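You operate a simulated robot arm through the tools that you are given. There is no shell and no other tool.

You are at the controls of a simulated robot arm. One attempt, no reset.

## Task
Run the slide plate out and take the torn screen from pocket one.
Fine: The line is stopped. Pump knob to OUT, three strokes, knob back to HOLD before you lift the guard. Stand the screen in slot 4 and shut the guard. Set down upright: screen.

It is judged by the outcome, as a careful person would: the job done as asked, and still so three seconds after it is handed in. It fails if anything else is knocked over, pushed out of place, dropped, spilled or broken.

## Robot
A 7-joint arm with a two-finger parallel gripper, fixed in place. Base frame: the origin is on the floor under the middle of its stand, x ahead of it, y to its left, z up. Readings come in m, rad, newtons and seconds.
With the tool pointing down near the work surface it reaches from about 0.3 to 0.7 m from the base axis. Its first joint turns from -1.152 to 1.152 rad. Payload 1.57 kg.
The tool frame sits at the grasp point between the pads (the TCP): z along the fingers, y along the line on which they close. The tips reach 0.03 m beyond it. Largest opening 0.11 m; finger width 0.024, thickness 0.012; the body of the gripper, 0.048 by 0.112 m, starts 0.078 m behind the TCP.
Orientation is that of the tool frame in the base frame, as a unit quaternion [x, y, z, w]. With the fingers straight down and closing along the base's y, the tool's x points along the base's -x, its y along +y and its z along -z.

## Interface
- The arm moves only by the tool jog_arm. Its argument "series" is a list of rows, each a list of 3 entries, a list of its own where there are three numbers: the shift along the tool's x, y, z in m, then the turn, a rotation vector about the tool's x, y, z in rad, then the finger opening in m, from 0 to 0.11. In form: [[[dx, dy, dz], [ax, ay, az], jaw], ...]. A call has 1 to 20 rows; each row is the pose to reach, as a shift and turn from the pose commanded when the call began, along the tool's axes at that moment. Rows are played at 5 a second. More than 0.05 m and 0.15 rad between two rows, or a gripper value outside its range, and nothing of the call is played. Where a pose cannot be reached the arm comes as near as it can. A force on the tool above 90 N (or 10 N above the force at the start of the call, whichever is more), or a blocked arm, ends the call early, and 0.2 s more pass. Each finger travels about 0.108 m/s and halts on what it meets, pressing with about 40 N; the grip force reading is that of the motor and also rises with nothing between the fingers. The clock runs only during rows and for 0.2 s after the last one: add rows that repeat a pose to give the fingers time. It gives the time, the measured TCP pose, the force on the tool (base axes), the opening and the grip force at its end, in the units of the frame above (readings bear some noise), with the torque about the TCP (base axes, N m) and any sound that the robot's microphone picked up.
- Cameras (640 x 400 px; columns grow to the right, rows downward): "scene" is fixed at [0.178, -0.4094, 1.4102]; the picture's right is [0.60, -0.80, 0.00], its down [-0.45, -0.34, -0.83] and it looks along [0.66, 0.50, -0.56] (base axes); focal length 214 px, centre (320, 200). "wrist" rides on the gripper at [0.07, 0.016, -0.141] in the tool frame; the picture's right is [-0.23, 0.97, 0.00], its down [-0.85, -0.20, -0.48] and it looks along [-0.47, -0.11, 0.88] (tool axes); focal length 222 px, centre (320, 200). There is no depth. A picture from a camera that has moved, and an enlarged one, comes with that camera's place and axes in the base frame and with its lens. The place of the scene camera against the robot may be out by one fixed shift of up to 0.012 m in any direction.
- get_image(camera): a new picture of that camera. The clock stands still meanwhile.
- inspect(camera, box): a new picture of the part [left, top, right, bottom] of that camera's present view, enlarged. The clock stands still meanwhile.
- hand_in(): hands the job in; it is judged then, once.

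Places have to be worked out from the pictures, the camera data and where the tool is seen. Open the gripper and draw the arm clear of the work before you hand the job in, unless the task says otherwise.

The tools are called after "Request:" as name(argument=value, ...) on one line, values as JSON. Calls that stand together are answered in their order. jog_arm: Moves the arm, as the interface text tells. Its arguments: {"type":"object","properties":{"series":{"type":"array","items":{"type":"array"}}},"required":["series"]} The other tools are called the same way: get_image (camera) takes a picture; inspect (camera, box) takes an enlarged picture of a part of a camera's view; hand_in () hands the job in.

At the start:

```text
t: 0.0
eef_pos: [0.3298, 0.137, 1.3361]
tool_rot: [0.0, 1.0, 0.0, 0.0]
contact_force: [0.1, 1.0, 0.5]
ft_torque: [-0.03, 0.0, 0.0]
gripper_width: 0.1099
grasp_force: 0.0
```

scene: 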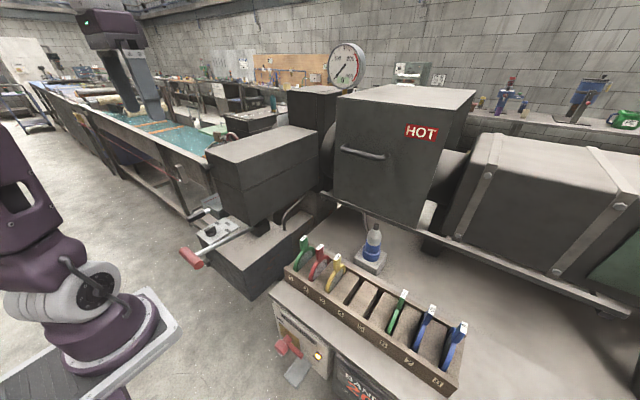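
wrist: 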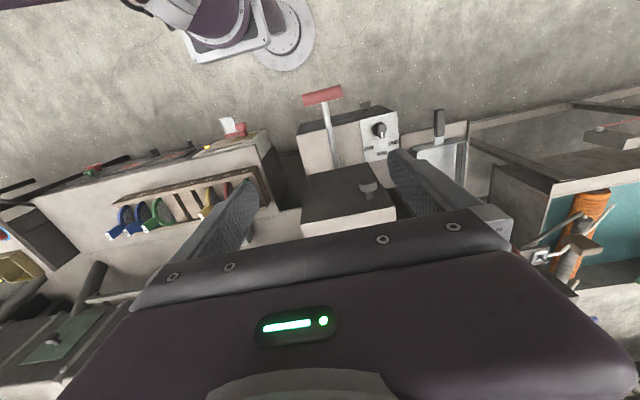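

I begin by looking closer at the work area: the pump with its knob and lever, the guard, and the slotted rack.

Request:
inspect(camera="scene", box=[160, 180, 320, 300])

Request:
inspect(camera="scene", box=[260, 220, 480, 400])

Request:
inspect(camera="scene", box=[200, 40, 480, 240])

Request:
inspect(camera="wrist", box=[260, 70, 480, 240])

Request:
inspect(camera="wrist", box=[60, 110, 300, 280])

```text
3.33 times, centred on (240, 240) of scene
camera zoom: at [0.178, -0.4094, 1.4102], right [0.6, -0.8, 0.0], down [-0.45, -0.34, -0.83], along [0.66, 0.5, -0.56], focal length 715 px, centre (587, 67)
```

zoom: 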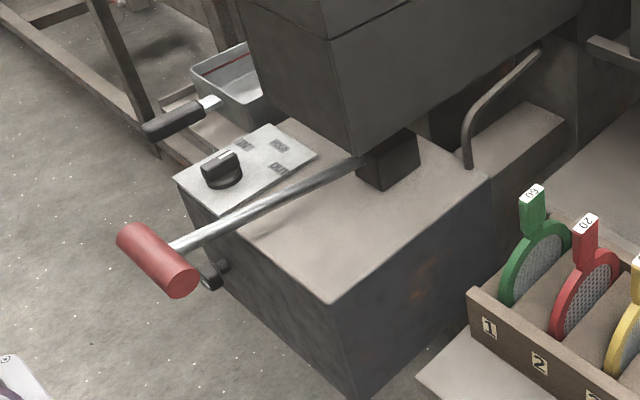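

```text
2.22 times, centred on (370, 310) of scene
camera zoom: at [0.178, -0.4094, 1.4102], right [0.6, -0.8, 0.0], down [-0.45, -0.34, -0.83], along [0.66, 0.5, -0.56], focal length 477 px, centre (209, -44)
```

zoom: 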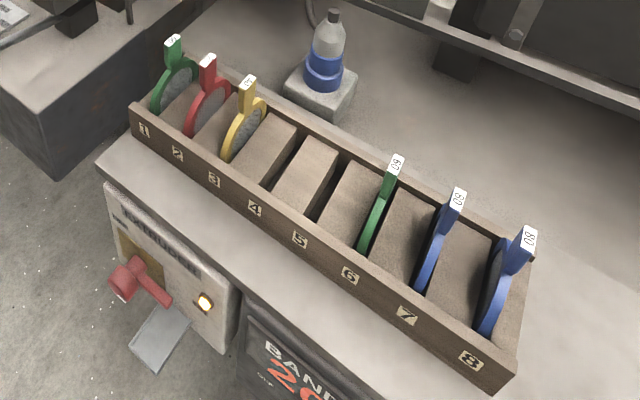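

```text
2.00 times, centred on (340, 140) of scene
camera zoom: at [0.178, -0.4094, 1.4102], right [0.6, -0.8, 0.0], down [-0.45, -0.34, -0.83], along [0.66, 0.5, -0.56], focal length 429 px, centre (280, 320)
```

zoom: 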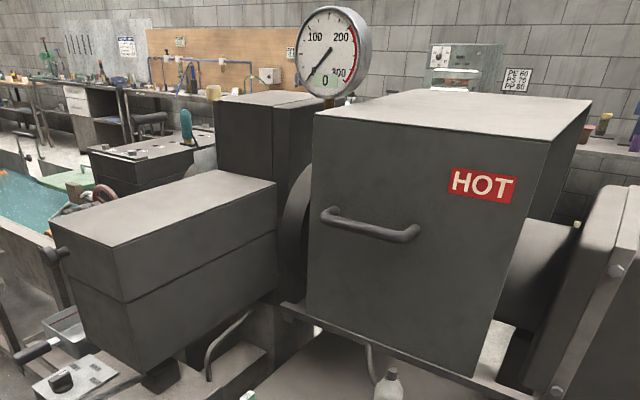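

```text
2.35 times, centred on (370, 155) of wrist
camera zoom: at [0.2611, 0.1517, 1.4755], right [0.23, 0.97, 0.0], down [0.85, -0.2, 0.48], along [0.47, -0.11, -0.88], focal length 523 px, centre (202, 306)
```

zoom: 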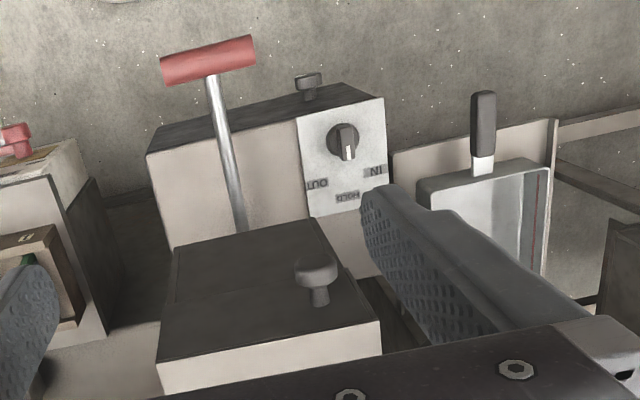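

```text
2.35 times, centred on (180, 195) of wrist
camera zoom: at [0.2611, 0.1517, 1.4755], right [0.23, 0.97, 0.0], down [0.85, -0.2, 0.48], along [0.47, -0.11, -0.88], focal length 523 px, centre (649, 212)
```

zoom: 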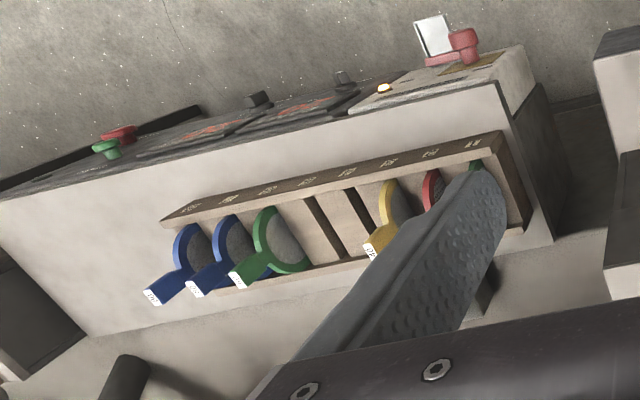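

I'll zoom further on the guard box, the pump panel and the rack from both cameras to fix key points.

Request:
inspect(camera="scene", box=[180, 110, 340, 210])

Request:
inspect(camera="scene", box=[180, 200, 260, 250])

Request:
inspect(camera="scene", box=[270, 225, 390, 300])

Request:
inspect(camera="scene", box=[265, 300, 385, 400])

Request:
inspect(camera="wrist", box=[340, 100, 420, 170])

```text
4.00 times, centred on (260, 160) of scene
camera zoom: at [0.178, -0.4094, 1.4102], right [0.6, -0.8, 0.0], down [-0.45, -0.34, -0.83], along [0.66, 0.5, -0.56], focal length 858 px, centre (560, 360)
```

zoom: 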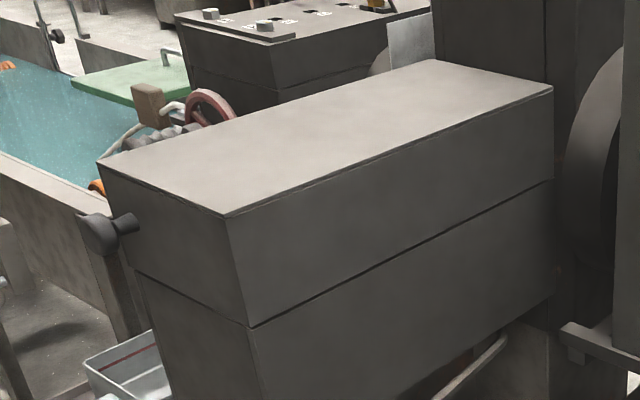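

```text
8.00 times, centred on (220, 225) of scene
camera zoom: at [0.178, -0.4094, 1.4102], right [0.6, -0.8, 0.0], down [-0.45, -0.34, -0.83], along [0.66, 0.5, -0.56], focal length 1716 px, centre (1120, 0)
```

zoom: 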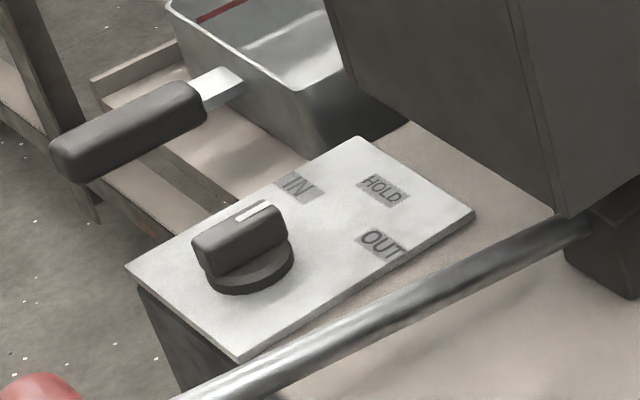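

```text
5.33 times, centred on (330, 262) of scene
camera zoom: at [0.178, -0.4094, 1.4102], right [0.6, -0.8, 0.0], down [-0.45, -0.34, -0.83], along [0.66, 0.5, -0.56], focal length 1144 px, centre (267, -133)
```

zoom: 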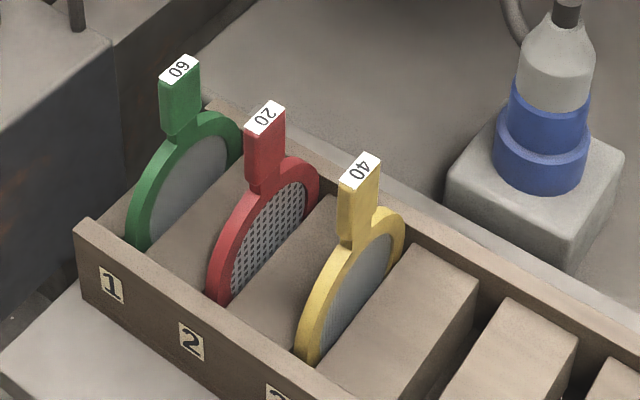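

```text
4.00 times, centred on (325, 350) of scene
camera zoom: at [0.178, -0.4094, 1.4102], right [0.6, -0.8, 0.0], down [-0.45, -0.34, -0.83], along [0.66, 0.5, -0.56], focal length 858 px, centre (300, -400)
```

zoom: 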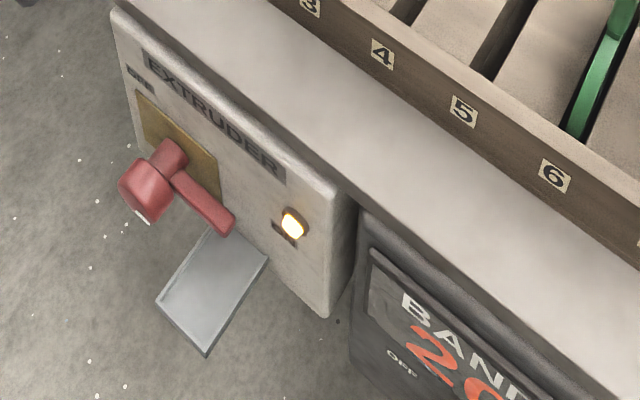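

```text
5.71 times, centred on (380, 135) of wrist
camera zoom: at [0.2611, 0.1517, 1.4755], right [0.23, 0.97, 0.0], down [0.85, -0.2, 0.48], along [0.47, -0.11, -0.88], focal length 1269 px, centre (-23, 571)
```

zoom: 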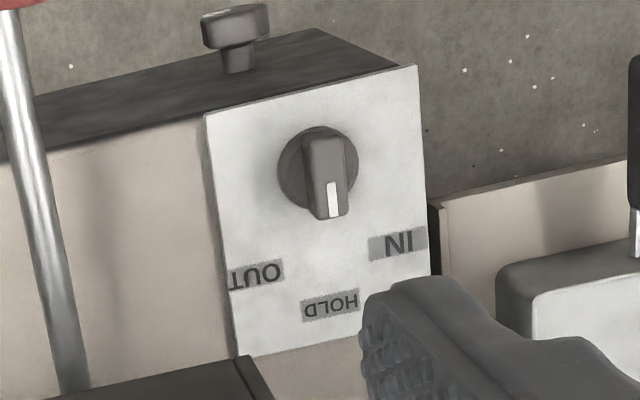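

The estimates so far (after about a 9 mm shift of the scene camera in x): pump knob near [0.42, 0.28, 0.875], lever handle near [0.30, 0.15, 0.91], guard lid x 0.47–0.83, y 0.07–0.23, top z 1.165, rack along y at x≈0.505. The free space up here is clear, so I move the arm sideways to +y at the same height for a second wrist view.

Request:
jog_arm(series=[[[0, 0.05, 0], [0, 0, 0], 0.11], [[0, 0.1, 0], [0, 0, 0], 0.11], [[0, 0.15, 0], [0, 0, 0], 0.11], [[0, 0.2, 0], [0, 0, 0], 0.11], [[0, 0.2, 0], [0, 0, 0], 0.11]])

Request:
get_image(camera="wrist")

Request:
get_image(camera="scene")

```text
t: 1.2
eef_pos: [0.311, 0.311, 1.3112]
tool_rot: [0.0, 1.0, 0.002, 0.001]
contact_force: [-1.0, 0.0, 0.3]
ft_torque: [0.01, -0.01, -0.01]
gripper_width: 0.1098
grasp_force: 0.1
out of reach, approached as far as the arm can: row 2, 3, 4, 5
```

```text
taken
camera wrist: at [0.2413, 0.3262, 1.4519], right [0.23, 0.97, 0.0], down [0.85, -0.2, 0.48], along [0.47, -0.11, -0.88], focal length 222 px, centre (320, 200)
```

wrist: 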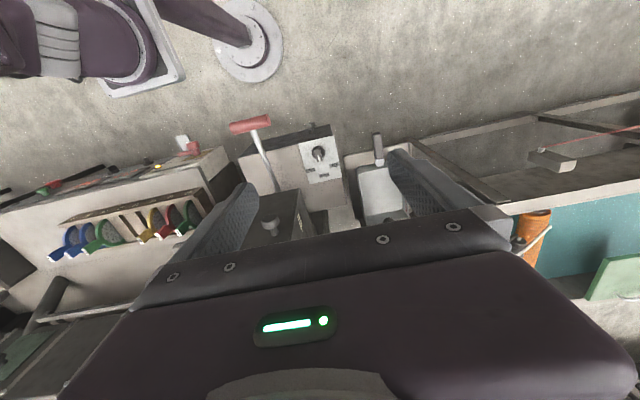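

```text
taken
```

scene: 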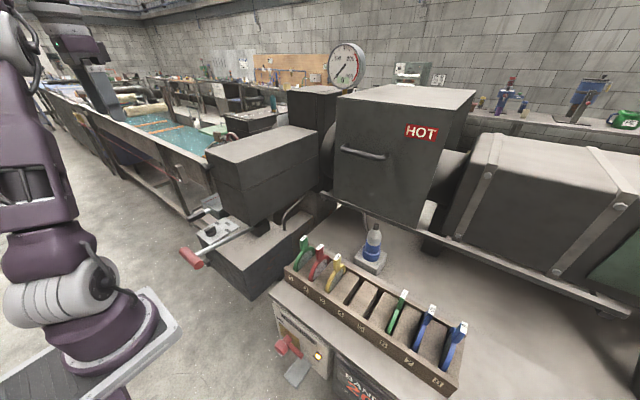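

The arm was at its reach limit there, so I lower it 0.08 m in the same column (free air, nothing near at y≈0.31) and check how the commanded pose is tracked.

Request:
jog_arm(series=[[[0, 0, 0.04], [0, 0, 0], 0.11], [[0, 0, 0.08], [0, 0, 0], 0.11], [[0, 0, 0.08], [0, 0, 0], 0.11]])

Request:
inspect(camera="wrist", box=[220, 110, 440, 250])

```text
t: 2.0
eef_pos: [0.3138, 0.3063, 1.233]
tool_rot: [0.0, 1.0, 0.0, -0.001]
contact_force: [0.5, 0.9, 1.2]
ft_torque: [0.0, 0.02, 0.01]
gripper_width: 0.1101
grasp_force: 0.0
```

```text
2.86 times, centred on (330, 180) of wrist
camera zoom: at [0.2456, 0.3214, 1.374], right [0.23, 0.97, 0.0], down [0.85, -0.2, 0.48], along [0.47, -0.11, -0.88], focal length 635 px, centre (291, 257)
```

zoom: 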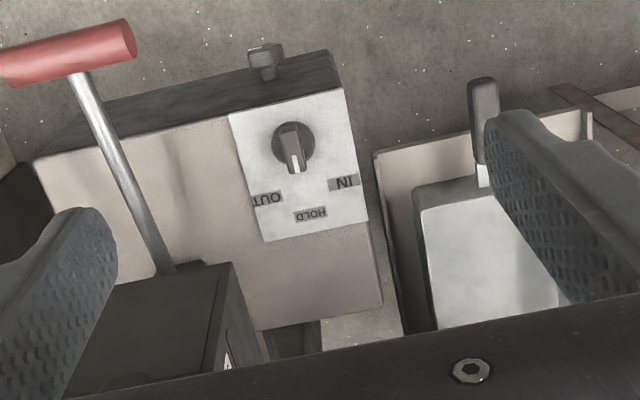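

The knob, panel (IN/HOLD/OUT, pointer on HOLD) and the guard's +y side are now visible. I turn the hand about its vertical axis and move forward a bit, above guard height, to see the guard's +y side and hinge.

Request:
jog_arm(series=[[[0, 0.02, -0.03], [0, 0, 0.15], 0.11], [[-0.03, 0.03, -0.03], [0, 0, 0.3], 0.11], [[-0.06, 0.05, -0.03], [0, 0, 0.45], 0.11], [[-0.1, 0.06, -0.03], [0, 0, 0.6], 0.11], [[-0.12, 0.06, -0.03], [0, 0, 0.75], 0.11], [[-0.12, 0.06, -0.03], [0, 0, 0.9], 0.11], [[-0.12, 0.06, -0.03], [0, 0, 1.05], 0.11], [[-0.12, 0.06, -0.03], [0, 0, 1.05], 0.11]])

Request:
get_image(camera="wrist")

Request:
get_image(camera="scene")

```text
t: 3.8
eef_pos: [0.4142, 0.3481, 1.2398]
tool_rot: [0.459, 0.889, 0.001, 0.0]
contact_force: [-1.0, -0.7, -0.6]
ft_torque: [0.03, -0.02, -0.02]
gripper_width: 0.11
grasp_force: 0.1
out of reach, approached as far as the arm can: row 3, 4, 5, 6, 7, 8
```

```text
taken
camera wrist: at [0.3868, 0.4135, 1.3815], right [0.93, 0.38, 0.0], down [0.33, -0.81, 0.48], along [0.18, -0.44, -0.88], focal length 222 px, centre (320, 200)
```

wrist: 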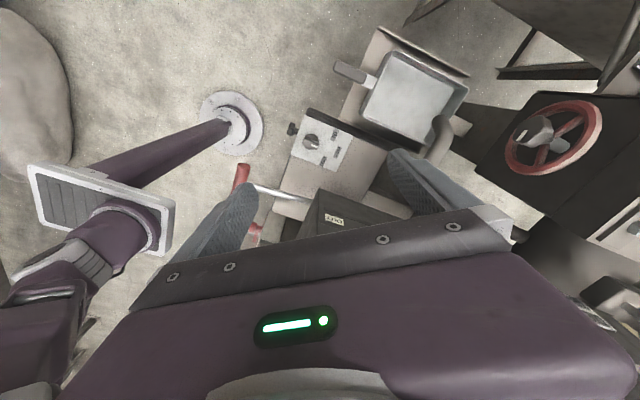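

```text
taken
```

scene: 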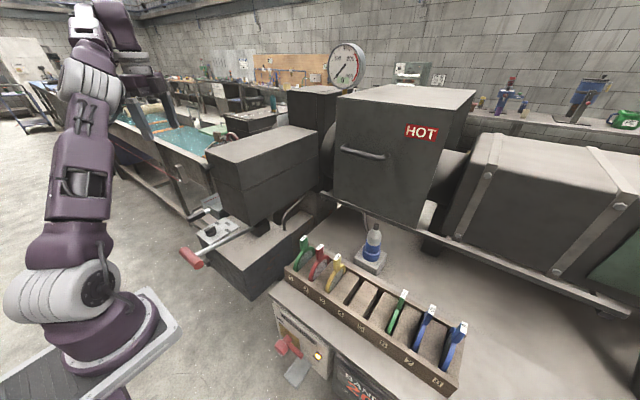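

Request:
inspect(camera="wrist", box=[220, 120, 420, 250])

Request:
inspect(camera="wrist", box=[290, 180, 420, 245])

```text
3.08 times, centred on (320, 185) of wrist
camera zoom: at [0.3868, 0.4135, 1.3815], right [0.93, 0.38, 0.0], down [0.33, -0.81, 0.48], along [0.18, -0.44, -0.88], focal length 684 px, centre (320, 246)
```

zoom: 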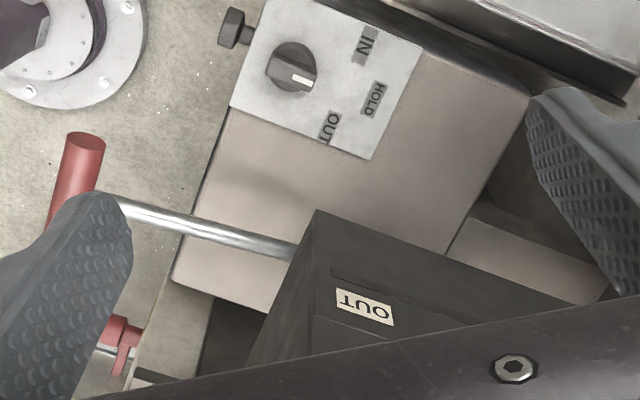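

```text
4.92 times, centred on (355, 212) of wrist
camera zoom: at [0.3868, 0.4135, 1.3815], right [0.93, 0.38, 0.0], down [0.33, -0.81, 0.48], along [0.18, -0.44, -0.88], focal length 1094 px, centre (148, 138)
```

zoom: 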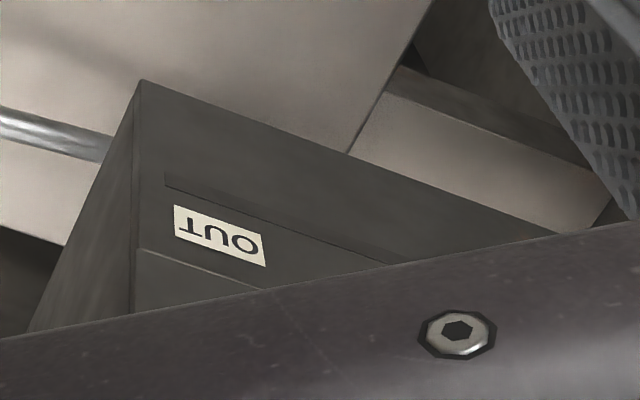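

The knob sits at about [0.42, 0.28, 0.86] and the lever bar spans y≈0.105–0.192 at [0.298, z 0.915]. I go back to zero yaw at [0.30, 0.10, 1.24] in free air, to tilt the hand forward next and look at the guard.

Request:
jog_arm(series=[[[-0.0194, -0.0338, 0], [0, 0, -0.136], 0.11], [[-0.0389, -0.0676, 0], [0, 0, -0.272], 0.11], [[-0.0583, -0.1014, 0], [0, 0, -0.408], 0.11], [[-0.0777, -0.1351, 0], [0, 0, -0.545], 0.11], [[-0.0971, -0.1689, 0], [0, 0, -0.681], 0.11], [[-0.1166, -0.2027, 0], [0, 0, -0.817], 0.11], [[-0.136, -0.2365, 0], [0, 0, -0.953], 0.11], [[-0.136, -0.2365, 0], [0, 0, -0.953], 0.11]])

```text
t: 5.6
eef_pos: [0.2955, 0.0987, 1.2417]
tool_rot: [-0.002, 1.0, 0.0, -0.001]
contact_force: [-0.3, -0.1, -1.6]
ft_torque: [0.0, 0.0, 0.01]
gripper_width: 0.1099
grasp_force: 0.1
```

Now I tilt the hand forward by about 0.7 rad (fingers toward +x) while raising it slightly, so the wrist camera looks at the guard's front and top.

Request:
jog_arm(series=[[[0, 0, -0.01], [0, -0.14, 0], 0.11], [[0, 0, -0.02], [0, -0.28, 0], 0.11], [[0, 0, -0.03], [0, -0.42, 0], 0.11], [[0, 0, -0.04], [0, -0.56, 0], 0.11], [[0, 0, -0.05], [0, -0.7, 0], 0.11], [[0, 0, -0.05], [0, -0.7, 0], 0.11]])

Request:
get_image(camera="wrist")

Request:
inspect(camera="wrist", box=[220, 80, 440, 240])

```text
t: 7.0
eef_pos: [0.2991, 0.1005, 1.2915]
tool_rot: [-0.001, 0.939, 0.0, 0.344]
contact_force: [0.1, 0.3, 0.6]
ft_torque: [0.0, -0.01, 0.0]
gripper_width: 0.1096
grasp_force: 0.0
```

```text
taken
camera wrist: at [0.1548, 0.1161, 1.3547], right [0.17, 0.97, 0.15], down [0.34, -0.2, 0.92], along [0.92, -0.11, -0.37], focal length 222 px, centre (320, 200)
```

wrist: 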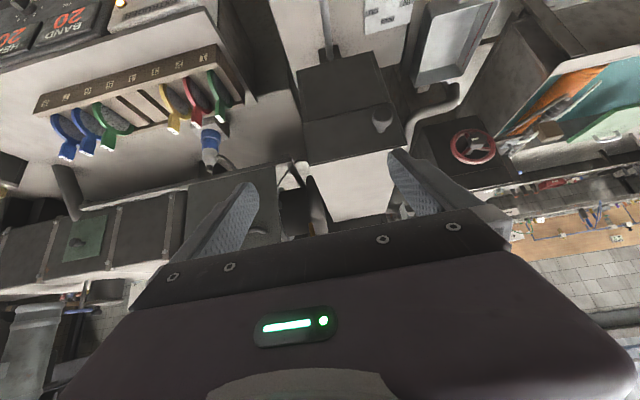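

```text
2.50 times, centred on (330, 160) of wrist
camera zoom: at [0.1548, 0.1161, 1.3547], right [0.17, 0.97, 0.15], down [0.34, -0.2, 0.92], along [0.92, -0.11, -0.37], focal length 555 px, centre (295, 300)
```

zoom: 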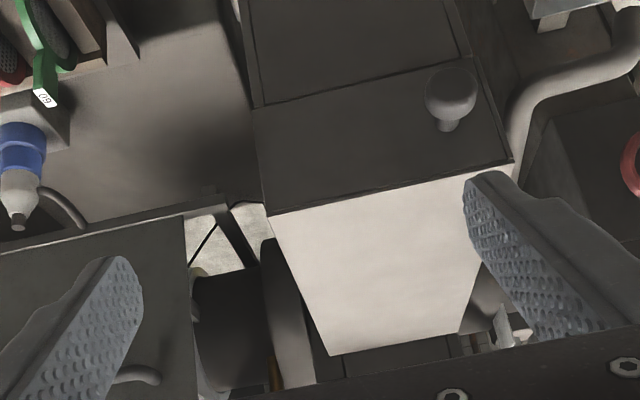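

The guard lid is a lid box with a mushroom knob on its robot-facing side at about [0.43, 0.194, 1.135], offset toward +y. I start the pump sequence: untilt the hand and move to above-left of the pump at about [0.32, 0.28, 1.20].

Request:
jog_arm(series=[[[0.0084, 0.036, 0.0165], [0, 0.14, 0], 0.08], [[0.0168, 0.072, 0.033], [0, 0.28, 0], 0.08], [[0.0251, 0.108, 0.0494], [0, 0.42, 0], 0.08], [[0.0335, 0.144, 0.0659], [0, 0.56, 0], 0.08], [[0.0419, 0.18, 0.0824], [0, 0.7, 0], 0.08], [[0.0419, 0.18, 0.0824], [0, 0.7, 0], 0.08]])

Request:
get_image(camera="wrist")

```text
t: 8.4
eef_pos: [0.3172, 0.2837, 1.2045]
tool_rot: [-0.001, 1.0, -0.001, -0.001]
contact_force: [1.1, 0.7, 0.5]
ft_torque: [-0.01, 0.02, -0.02]
gripper_width: 0.0802
grasp_force: 0.1
```

```text
taken
camera wrist: at [0.2486, 0.2986, 1.345], right [0.23, 0.97, 0.0], down [0.86, -0.2, 0.48], along [0.47, -0.11, -0.88], focal length 222 px, centre (320, 200)
```

wrist: 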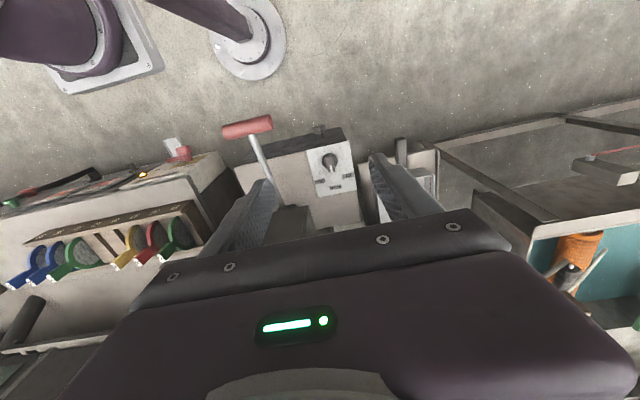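

Pose is as expected. Next I go down to about 0.12 m above the knob, at [0.42, 0.281, 0.98].

Request:
jog_arm(series=[[[-0.02, -0.001, 0.045], [0, 0, 0], 0.08], [[-0.04, -0.001, 0.09], [0, 0, 0], 0.08], [[-0.06, -0.002, 0.135], [0, 0, 0], 0.08], [[-0.082, -0.003, 0.18], [0, 0, 0], 0.08], [[-0.103, -0.003, 0.22], [0, 0, 0], 0.08], [[-0.103, -0.003, 0.22], [0, 0, 0], 0.08]])

Request:
get_image(camera="wrist")

Request:
get_image(camera="scene")

```text
t: 9.8
eef_pos: [0.4222, 0.2789, 0.9863]
tool_rot: [-0.002, 1.0, 0.0, 0.0]
contact_force: [-0.5, -0.4, 0.2]
ft_torque: [-0.02, 0.01, 0.0]
gripper_width: 0.0801
grasp_force: 0.0
```

```text
taken
camera wrist: at [0.3525, 0.2938, 1.1266], right [0.22, 0.97, 0.0], down [0.86, -0.2, 0.48], along [0.47, -0.11, -0.88], focal length 222 px, centre (320, 200)
```

wrist: 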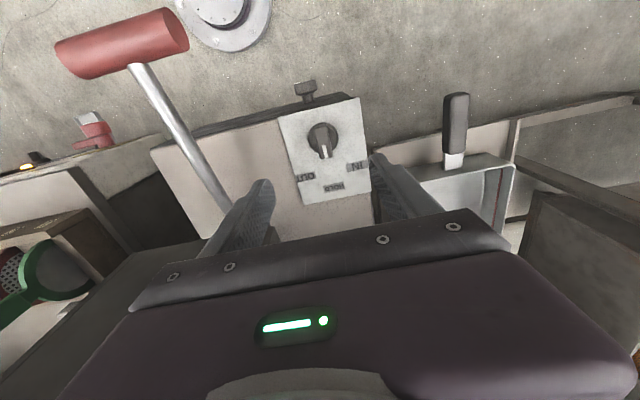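

```text
taken
```

scene: 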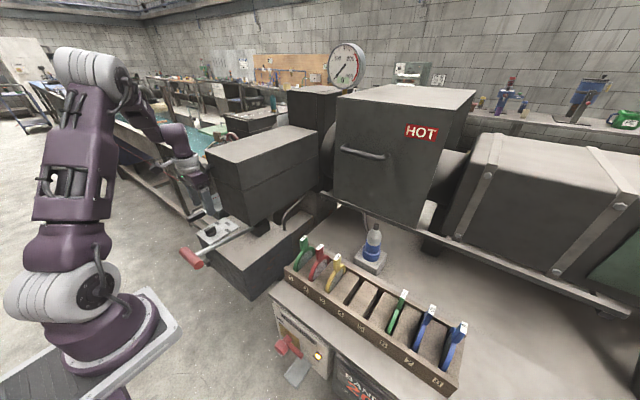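

The knob shows between the fingers just ahead of the tips; I zoom in on it to measure its offset and height.

Request:
inspect(camera="wrist", box=[260, 80, 400, 210])

```text
3.08 times, centred on (330, 145) of wrist
camera zoom: at [0.3525, 0.2938, 1.1266], right [0.22, 0.97, 0.0], down [0.86, -0.2, 0.48], along [0.47, -0.11, -0.88], focal length 684 px, centre (289, 369)
```

zoom: 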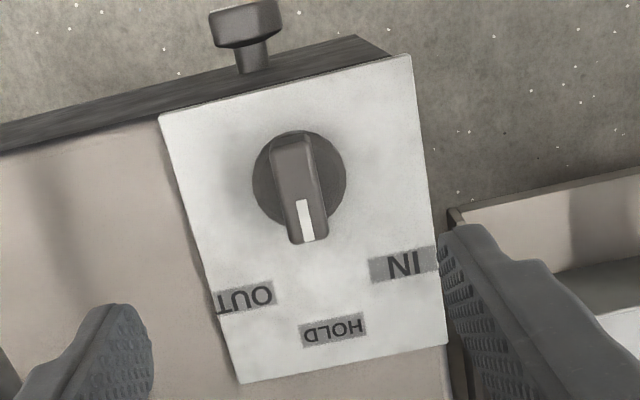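

I compute the panel at z≈0.846 and the knob's grip bar centred at about [0.418, 0.2825], top z≈0.865, aligned with x (HOLD); OUT lies about 40° clockwise. I descend to just above it and check alignment.

Request:
jog_arm(series=[[[0.004, 0.0036, 0.03], [0, 0, 0], 0.055], [[0.004, 0.0036, 0.06], [0, 0, 0], 0.055], [[0.004, 0.0036, 0.075], [0, 0, 0], 0.055], [[0.004, 0.0036, 0.075], [0, 0, 0], 0.055]])

Request:
get_image(camera="wrist")

Request:
inspect(camera="wrist", box=[250, 110, 390, 240])

Request:
inspect(camera="scene", box=[150, 160, 270, 260])

```text
t: 10.8
eef_pos: [0.4178, 0.2823, 0.9064]
tool_rot: [-0.002, 1.0, -0.001, -0.001]
contact_force: [0.8, -1.3, -0.1]
ft_torque: [0.01, 0.0, 0.01]
gripper_width: 0.0553
grasp_force: 0.0
```

```text
taken
camera wrist: at [0.3488, 0.2977, 1.0483], right [0.23, 0.97, 0.0], down [0.86, -0.2, 0.48], along [0.47, -0.11, -0.88], focal length 222 px, centre (320, 200)
```

wrist: 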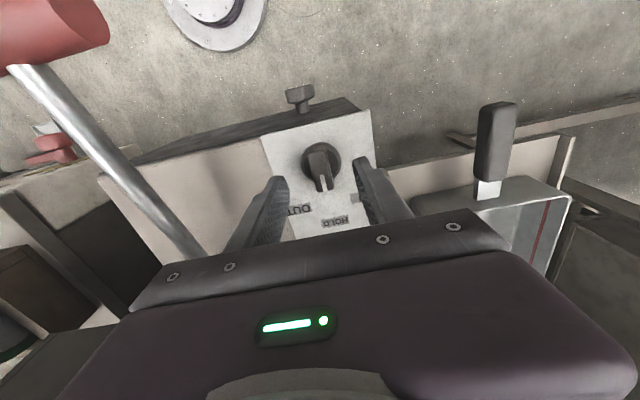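

```text
3.08 times, centred on (320, 175) of wrist
camera zoom: at [0.3488, 0.2977, 1.0483], right [0.23, 0.97, 0.0], down [0.86, -0.2, 0.48], along [0.47, -0.11, -0.88], focal length 684 px, centre (320, 277)
```

zoom: 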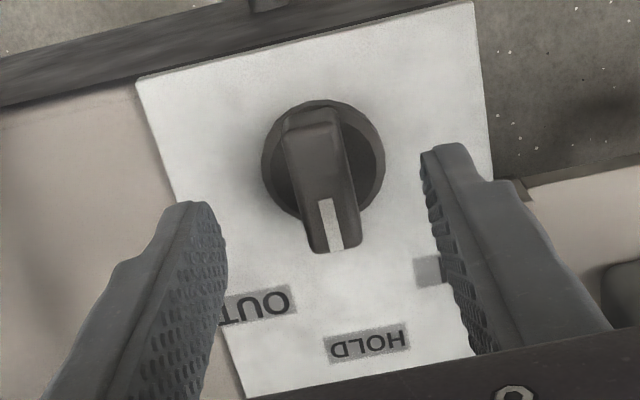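

```text
4.00 times, centred on (210, 210) of scene
camera zoom: at [0.178, -0.4094, 1.4102], right [0.6, -0.8, 0.0], down [-0.45, -0.34, -0.83], along [0.66, 0.5, -0.56], focal length 858 px, centre (760, 160)
```

zoom: 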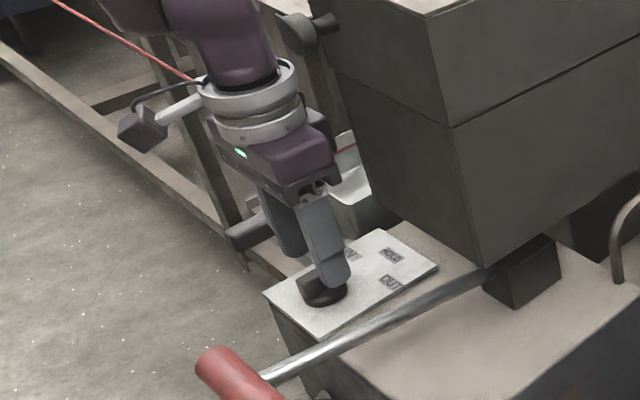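

Alignment is good: the bar lies centred between the fingers. I lower the tips to z≈0.857, then close on the bar.

Request:
jog_arm(series=[[[0.0025, 0, 0.01], [0, 0, 0], 0.05], [[0.0025, 0, 0.019], [0, 0, 0], 0.05], [[0.0025, 0, 0.019], [0, 0, 0], 0.03], [[0.0025, 0, 0.019], [0, 0, 0], 0.01], [[0.0025, 0, 0.019], [0, 0, 0], 0.01], [[0.0025, 0, 0.019], [0, 0, 0], 0.01]])

Request:
inspect(camera="wrist", box=[250, 110, 390, 240])

Request:
inspect(camera="scene", box=[150, 160, 270, 260])

```text
t: 12.2
eef_pos: [0.4165, 0.2839, 0.89]
tool_rot: [-0.001, 1.0, 0.001, 0.0]
contact_force: [-0.1, 5.2, -5.0]
ft_torque: [0.09, -0.67, 0.0]
gripper_width: 0.0158
grasp_force: 31.3
```

```text
3.08 times, centred on (320, 175) of wrist
camera zoom: at [0.3472, 0.299, 1.0294], right [0.22, 0.97, 0.0], down [0.86, -0.2, 0.48], along [0.47, -0.11, -0.88], focal length 684 px, centre (320, 277)
```

zoom: 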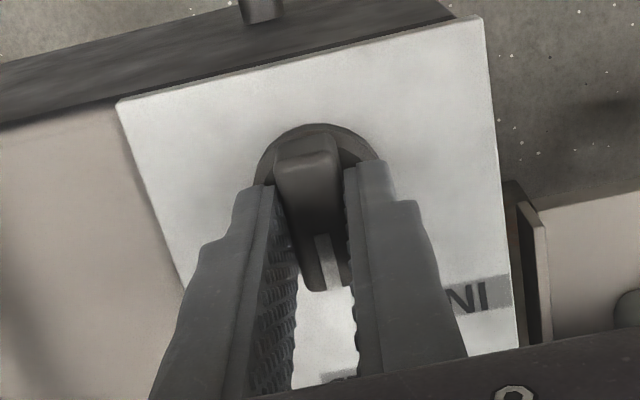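

```text
4.00 times, centred on (210, 210) of scene
camera zoom: at [0.178, -0.4092, 1.4103], right [0.6, -0.8, 0.0], down [-0.45, -0.34, -0.83], along [0.66, 0.5, -0.56], focal length 858 px, centre (760, 160)
```

zoom: 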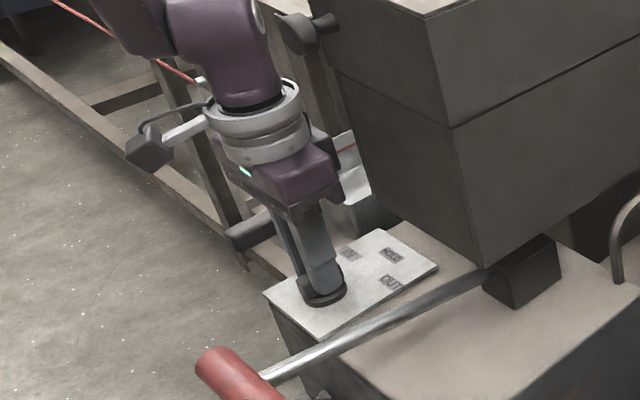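

The knob bar is gripped (15.8 mm). I turn clockwise (seen from above) toward OUT in small steps up to 0.66 rad and listen for a click.

Request:
jog_arm(series=[[[0, 0, 0], [0, 0, 0.08], 0.01], [[0, 0, 0], [0, 0, 0.16], 0.01], [[0, 0, 0], [0, 0, 0.24], 0.01], [[0, 0, 0], [0, 0, 0.32], 0.01], [[0, 0, 0], [0, 0, 0.4], 0.01], [[0, 0, 0], [0, 0, 0.48], 0.01], [[0, 0, 0], [0, 0, 0.56], 0.01], [[0, 0, 0], [0, 0, 0.62], 0.01], [[0, 0, 0], [0, 0, 0.66], 0.01], [[0, 0, 0], [0, 0, 0.66], 0.01]])

Request:
inspect(camera="wrist", box=[250, 110, 390, 240])

Request:
inspect(camera="scene", box=[150, 160, 270, 260])

```text
t: 14.4
eef_pos: [0.4161, 0.2837, 0.8888]
tool_rot: [0.324, 0.946, 0.002, 0.001]
contact_force: [7.5, 19.3, 23.3]
ft_torque: [0.29, -0.05, 0.04]
gripper_width: 0.0158
grasp_force: 31.3
```

```text
3.08 times, centred on (320, 175) of wrist
camera zoom: at [0.3715, 0.338, 1.0291], right [0.78, 0.63, 0.0], down [0.55, -0.68, 0.48], along [0.3, -0.37, -0.88], focal length 684 px, centre (320, 277)
```

zoom: 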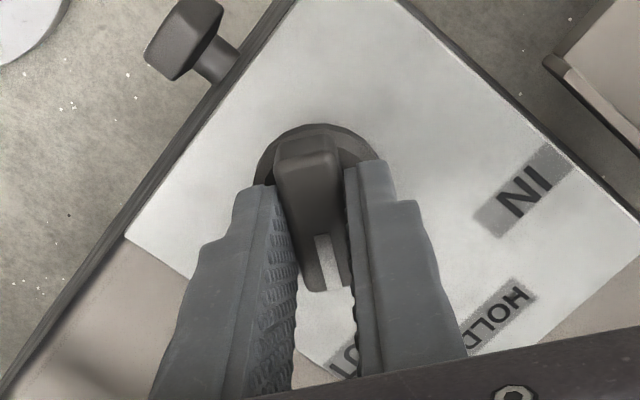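

```text
4.00 times, centred on (210, 210) of scene
camera zoom: at [0.1779, -0.4091, 1.4103], right [0.6, -0.8, 0.0], down [-0.45, -0.34, -0.83], along [0.66, 0.5, -0.56], focal length 858 px, centre (760, 160)
```

zoom: 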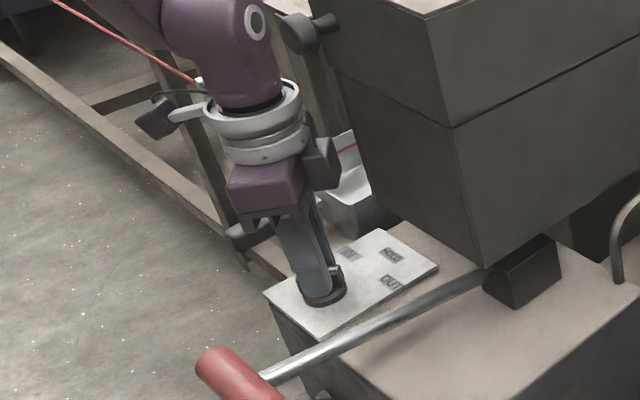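

The pointer now aims at the OUT label with no resisting torque. I turn a little more to feel for an end stop.

Request:
jog_arm(series=[[[0, 0, 0], [0, 0, 0.04], 0.01], [[0, 0, 0], [0, 0, 0.08], 0.01], [[0, 0, 0], [0, 0, 0.12], 0.01], [[0, 0, 0], [0, 0, 0.12], 0.01]])

```text
t: 15.4
eef_pos: [0.4168, 0.2838, 0.8879]
tool_rot: [0.38, 0.925, 0.002, 0.0]
contact_force: [11.1, 27.4, -3.3]
ft_torque: [0.52, -0.05, -0.03]
gripper_width: 0.0157
grasp_force: 31.6
```

No stop yet at about 45°. I open the fingers in place and raise a little to see where the pointer really sits relative to the OUT mark.

Request:
jog_arm(series=[[[0, 0, 0], [0, 0, 0], 0.03], [[0, 0, 0], [0, 0, 0], 0.05], [[0, 0, -0.03], [0, 0, 0], 0.06], [[0, 0, -0.06], [0, 0, 0], 0.08], [[0, 0, -0.06], [0, 0, 0], 0.08]])

Request:
inspect(camera="wrist", box=[250, 90, 410, 240])

Request:
inspect(camera="scene", box=[180, 200, 260, 250])

```text
t: 16.6
eef_pos: [0.4173, 0.2816, 0.9468]
tool_rot: [0.379, 0.925, 0.0, 0.0]
contact_force: [-0.1, 0.6, 0.0]
ft_torque: [0.01, -0.02, 0.01]
gripper_width: 0.0804
grasp_force: 0.0
```

```text
2.67 times, centred on (330, 165) of wrist
camera zoom: at [0.3789, 0.3409, 1.0881], right [0.85, 0.53, 0.0], down [0.47, -0.74, 0.48], along [0.26, -0.4, -0.88], focal length 592 px, centre (293, 293)
```

zoom: 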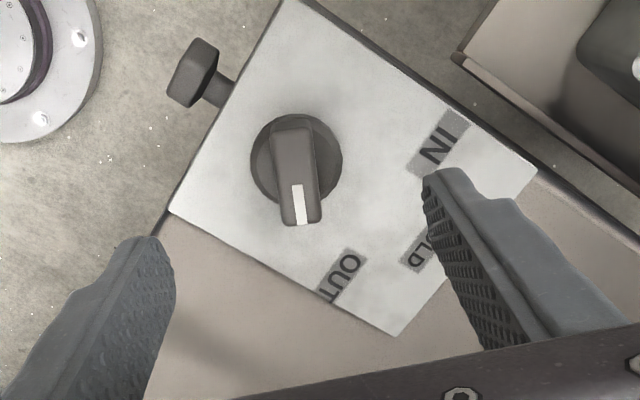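

```text
8.00 times, centred on (220, 225) of scene
camera zoom: at [0.178, -0.4094, 1.4102], right [0.6, -0.8, 0.0], down [-0.45, -0.34, -0.83], along [0.66, 0.5, -0.56], focal length 1716 px, centre (1120, 0)
```

zoom: 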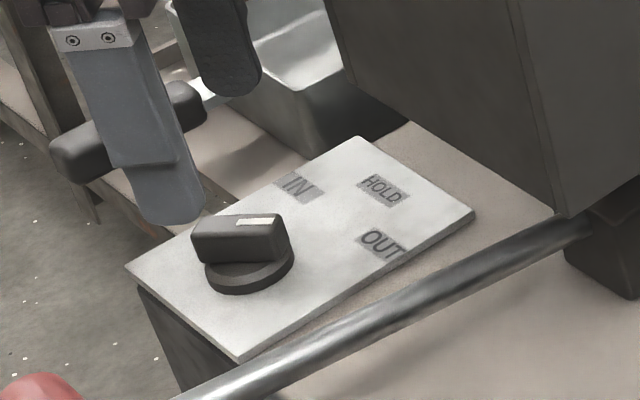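

The pointer sits around −45 to −50°, slightly beyond the OUT lettering's direction (~−38°). I regrip centred on the pivot and turn a bit further just to feel whether there is an end stop.

Request:
jog_arm(series=[[[0.001, 0.0005, 0.03], [0, 0, 0], 0.05], [[0.002, 0.0005, 0.058], [0, 0, 0], 0.05], [[0.002, 0.0005, 0.058], [0, 0, 0], 0.03], [[0.002, 0.0005, 0.058], [0, 0, 0], 0.01], [[0.002, 0.0005, 0.058], [0, 0, 0], 0.01], [[0.002, 0.0005, 0.058], [0, 0, 0.05], 0.01], [[0.002, 0.0005, 0.058], [0, 0, 0.1], 0.01], [[0.002, 0.0005, 0.058], [0, 0, 0.15], 0.01], [[0.002, 0.0005, 0.058], [0, 0, 0.15], 0.01]])

```text
t: 18.6
eef_pos: [0.415, 0.2846, 0.8892]
tool_rot: [0.447, 0.894, -0.001, 0.0]
contact_force: [11.0, 9.3, -23.6]
ft_torque: [0.07, -0.27, 0.84]
gripper_width: 0.0166
grasp_force: 31.7
```

A torque of 0.84 Nm shows the end stop near −50°, so the knob is fully at OUT. I release, rise, and look at the result.

Request:
jog_arm(series=[[[0, 0, 0], [0, 0, -0.05], 0.02], [[0, 0, 0], [0, 0, -0.05], 0.04], [[0, 0, 0], [0, 0, -0.05], 0.055], [[0, 0, -0.04], [0, 0, -0.05], 0.06], [[0, 0, -0.08], [0, 0, -0.05], 0.08], [[0, 0, -0.08], [0, 0, -0.05], 0.08]])

Request:
inspect(camera="wrist", box=[250, 90, 410, 240])

Request:
inspect(camera="scene", box=[180, 200, 260, 250])

```text
t: 20.0
eef_pos: [0.4148, 0.2807, 0.9714]
tool_rot: [0.425, 0.905, 0.0, 0.0]
contact_force: [0.2, -0.4, 0.4]
ft_torque: [-0.05, 0.0, 0.01]
gripper_width: 0.0801
grasp_force: 0.1
```

```text
2.67 times, centred on (330, 165) of wrist
camera zoom: at [0.3834, 0.3445, 1.1115], right [0.89, 0.45, 0.0], down [0.39, -0.79, 0.48], along [0.21, -0.43, -0.88], focal length 592 px, centre (293, 293)
```

zoom: 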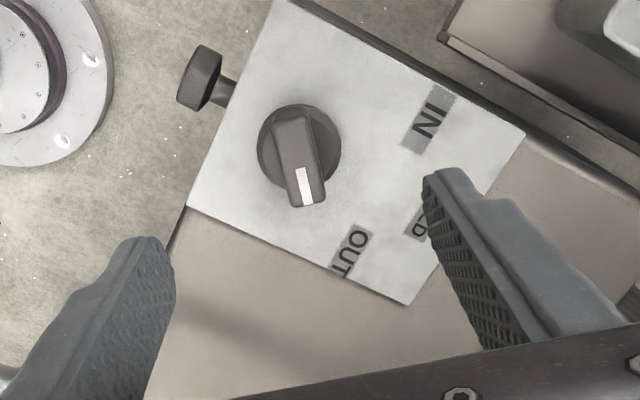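

```text
8.00 times, centred on (220, 225) of scene
camera zoom: at [0.178, -0.4094, 1.4102], right [0.6, -0.8, 0.0], down [-0.45, -0.34, -0.83], along [0.66, 0.5, -0.56], focal length 1716 px, centre (1120, 0)
```

zoom: 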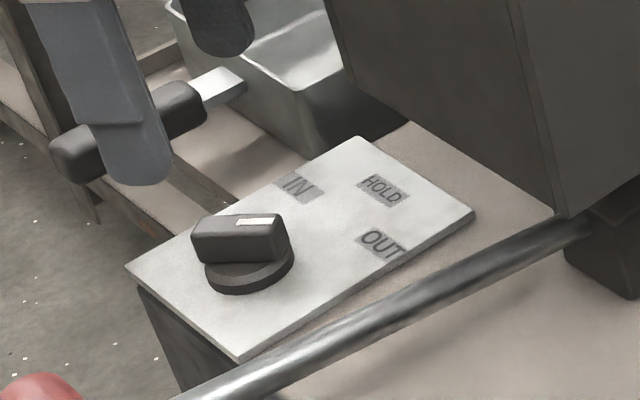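

The knob stays put at OUT (about −47°). Next, the lever: I swing the hand so the fingers close along x and move above the bar's +y half at [0.298, 0.177, 1.02], keeping clear of the rod in the middle.

Request:
jog_arm(series=[[[-0.001, -0.0313, -0.02], [0, 0, 0.139], 0.08], [[-0.002, -0.0626, -0.04], [0, 0, 0.277], 0.08], [[-0.003, -0.0939, -0.05], [0, 0, 0.416], 0.08], [[-0.004, -0.1252, -0.05], [0, 0, 0.554], 0.08], [[-0.0053, -0.1565, -0.05], [0, 0, 0.693], 0.08], [[-0.0053, -0.1565, -0.05], [0, 0, 0.693], 0.08]])

Request:
get_image(camera="wrist")

Request:
inspect(camera="scene", box=[130, 160, 290, 280])

```text
t: 21.4
eef_pos: [0.296, 0.1834, 1.0189]
tool_rot: [0.708, 0.707, 0.0, 0.0]
contact_force: [-0.3, -0.2, -0.1]
ft_torque: [0.03, 0.0, 0.02]
gripper_width: 0.0801
grasp_force: 0.0
```

```text
taken
camera wrist: at [0.3133, 0.2517, 1.1588], right [0.97, -0.23, 0.0], down [-0.2, -0.85, 0.48], along [-0.11, -0.47, -0.88], focal length 222 px, centre (320, 200)
```

wrist: 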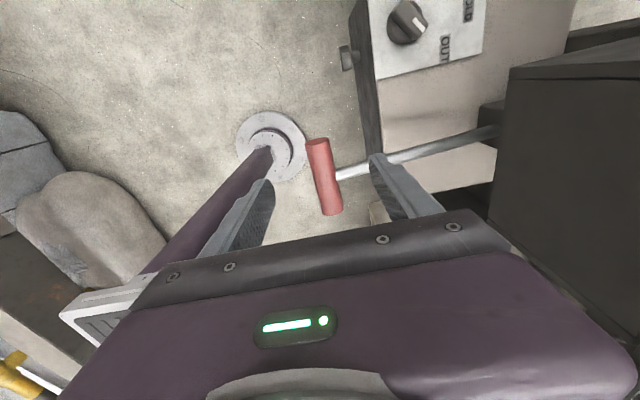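

```text
3.33 times, centred on (210, 220) of scene
camera zoom: at [0.178, -0.4094, 1.4102], right [0.6, -0.8, 0.0], down [-0.45, -0.34, -0.83], along [0.66, 0.5, -0.56], focal length 715 px, centre (687, 133)
```

zoom: 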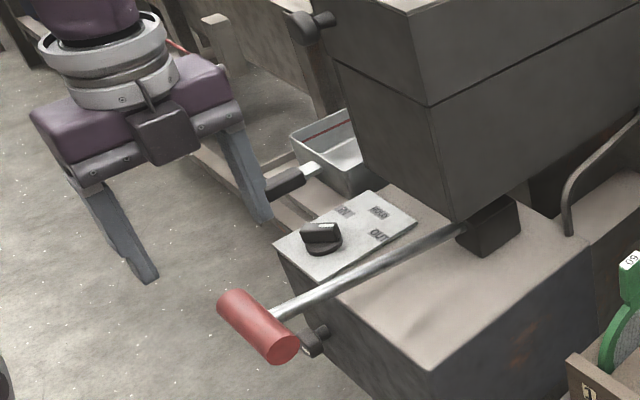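

The bar lies between the fingers, axis at x≈0.2955, z≈0.913, spanning y 0.105–0.193, with the rod at y≈0.149. I lower over its +y half and grip it.

Request:
jog_arm(series=[[[-0.003, -0.0005, 0.04], [0, 0, 0], 0.06], [[-0.0054, -0.0005, 0.08], [0, 0, 0], 0.06], [[-0.0054, -0.0005, 0.106], [0, 0, 0], 0.06], [[-0.0054, -0.0005, 0.106], [0, 0, 0], 0.04], [[-0.0054, -0.0005, 0.106], [0, 0, 0], 0.02], [[-0.0054, -0.0005, 0.106], [0, 0, 0], 0.01], [[-0.0054, -0.0005, 0.106], [0, 0, 0], 0.01]])

Request:
get_image(camera="wrist")

Request:
inspect(camera="scene", box=[130, 160, 290, 280])

```text
t: 23.0
eef_pos: [0.295, 0.1754, 0.9128]
tool_rot: [0.707, 0.707, -0.001, 0.0]
contact_force: [-8.6, 1.9, -17.9]
ft_torque: [0.52, 0.0, -0.3]
gripper_width: 0.0275
grasp_force: 38.3
```

```text
taken
camera wrist: at [0.3123, 0.2444, 1.0528], right [0.97, -0.23, 0.0], down [-0.2, -0.85, 0.48], along [-0.11, -0.47, -0.88], focal length 222 px, centre (320, 200)
```

wrist: 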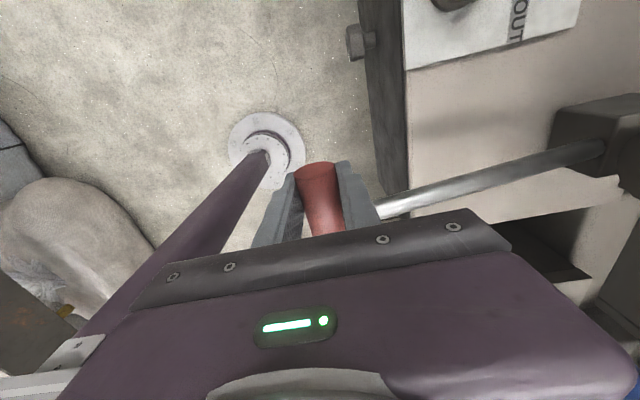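

```text
3.33 times, centred on (210, 220) of scene
camera zoom: at [0.1779, -0.4092, 1.4103], right [0.6, -0.8, 0.0], down [-0.45, -0.34, -0.83], along [0.66, 0.5, -0.56], focal length 715 px, centre (687, 133)
```

zoom: 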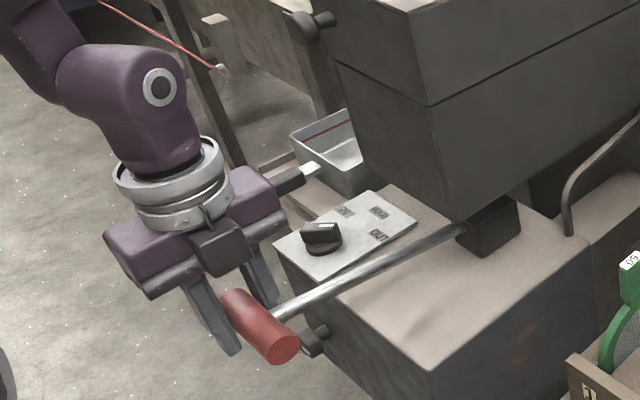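

The bar is gripped (27.5 mm). I test the lever gently: press down 2 cm and read the force and sound.

Request:
jog_arm(series=[[[0, 0, 0.007], [0, 0, 0], 0.01], [[0, 0, 0.014], [0, 0, 0], 0.01], [[0, 0, 0.02], [0, 0, 0], 0.01], [[0, 0, 0.02], [0, 0, 0], 0.01]])

Request:
inspect(camera="scene", box=[130, 160, 290, 280])

```text
t: 24.0
eef_pos: [0.2934, 0.1748, 0.8927]
tool_rot: [0.706, 0.708, -0.004, -0.002]
contact_force: [-49.8, 21.9, 5.6]
ft_torque: [-0.21, -0.08, -1.06]
gripper_width: 0.0278
grasp_force: 37.7
```

```text
3.33 times, centred on (210, 220) of scene
camera zoom: at [0.1767, -0.4088, 1.4105], right [0.6, -0.8, 0.0], down [-0.45, -0.34, -0.83], along [0.66, 0.5, -0.56], focal length 715 px, centre (687, 133)
```

zoom: 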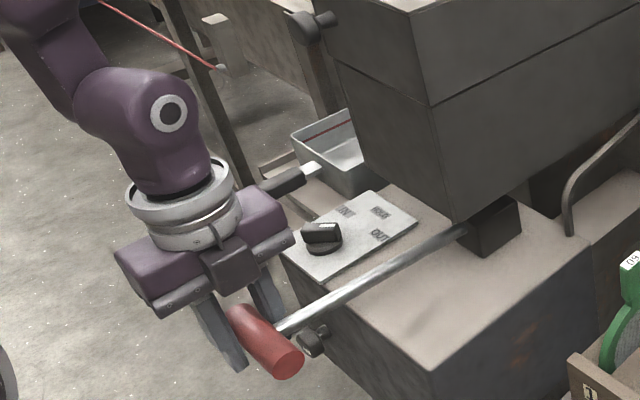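

The lever goes down easily (about 6 N), but the arc pushes the hand toward −x (50 N). I give way by 4 mm in −x to follow the arc and read again.

Request:
jog_arm(series=[[[0, -0.002, 0], [0, 0, 0], 0.01], [[0, -0.004, 0], [0, 0, 0], 0.01], [[0, -0.004, 0], [0, 0, 0], 0.01]])

```text
t: 24.8
eef_pos: [0.2937, 0.1738, 0.8934]
tool_rot: [0.707, 0.707, 0.001, 0.001]
contact_force: [-13.8, 3.7, 4.2]
ft_torque: [-0.26, 0.03, -0.42]
gripper_width: 0.0271
grasp_force: 37.8
```

Forces fell to about 14 N. I keep pressing down another 3 cm along the arc and watch for the end of stroke.

Request:
jog_arm(series=[[[0, -0.001, 0.01], [0, 0, 0], 0.01], [[0, -0.001, 0.02], [0, 0, 0], 0.01], [[0, -0.001, 0.03], [0, 0, 0], 0.01], [[0, -0.001, 0.03], [0, 0, 0], 0.01]])

Request:
inspect(camera="scene", box=[130, 160, 290, 280])

```text
t: 25.8
eef_pos: [0.2901, 0.1737, 0.8646]
tool_rot: [0.707, 0.707, -0.001, -0.001]
contact_force: [-8.4, -7.1, 2.6]
ft_torque: [0.11, 0.18, 0.63]
gripper_width: 0.0265
grasp_force: 37.4
```

```text
3.33 times, centred on (210, 220) of scene
camera zoom: at [0.1777, -0.4096, 1.4102], right [0.6, -0.8, 0.0], down [-0.45, -0.34, -0.83], along [0.66, 0.5, -0.56], focal length 715 px, centre (687, 133)
```

zoom: 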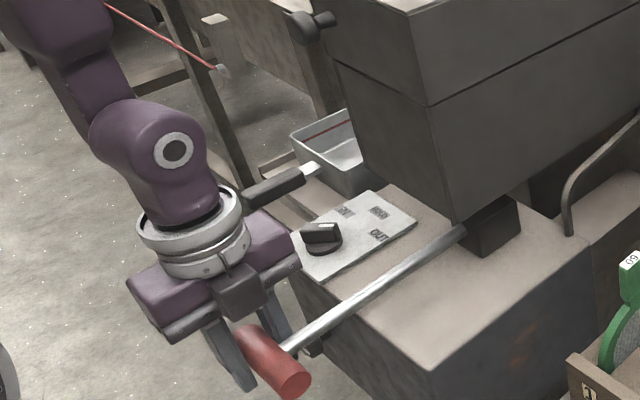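

Vertical load is only about 3 N and the lever keeps moving. I continue down a further 3 cm.

Request:
jog_arm(series=[[[0, -0.001, 0.008], [0, 0, 0], 0.01], [[0, -0.0005, 0.016], [0, 0, 0], 0.01], [[0, 0, 0.024], [0, 0, 0], 0.01], [[0, 0, 0.03], [0, 0, 0], 0.01], [[0, 0, 0.03], [0, 0, 0], 0.01]])

Request:
inspect(camera="scene", box=[130, 160, 290, 280])

```text
t: 27.0
eef_pos: [0.2944, 0.1754, 0.8332]
tool_rot: [0.708, 0.706, 0.002, 0.002]
contact_force: [18.0, 1.3, 6.9]
ft_torque: [0.45, 0.24, -0.05]
gripper_width: 0.0262
grasp_force: 37.5
```

```text
3.33 times, centred on (210, 220) of scene
camera zoom: at [0.1784, -0.4094, 1.4101], right [0.6, -0.8, 0.0], down [-0.45, -0.34, -0.83], along [0.66, 0.5, -0.56], focal length 715 px, centre (687, 133)
```

zoom: 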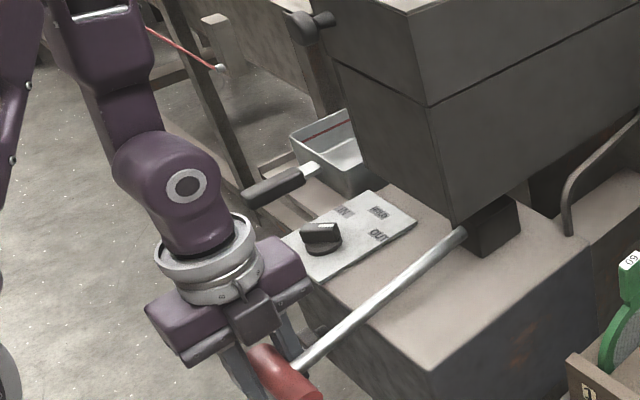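

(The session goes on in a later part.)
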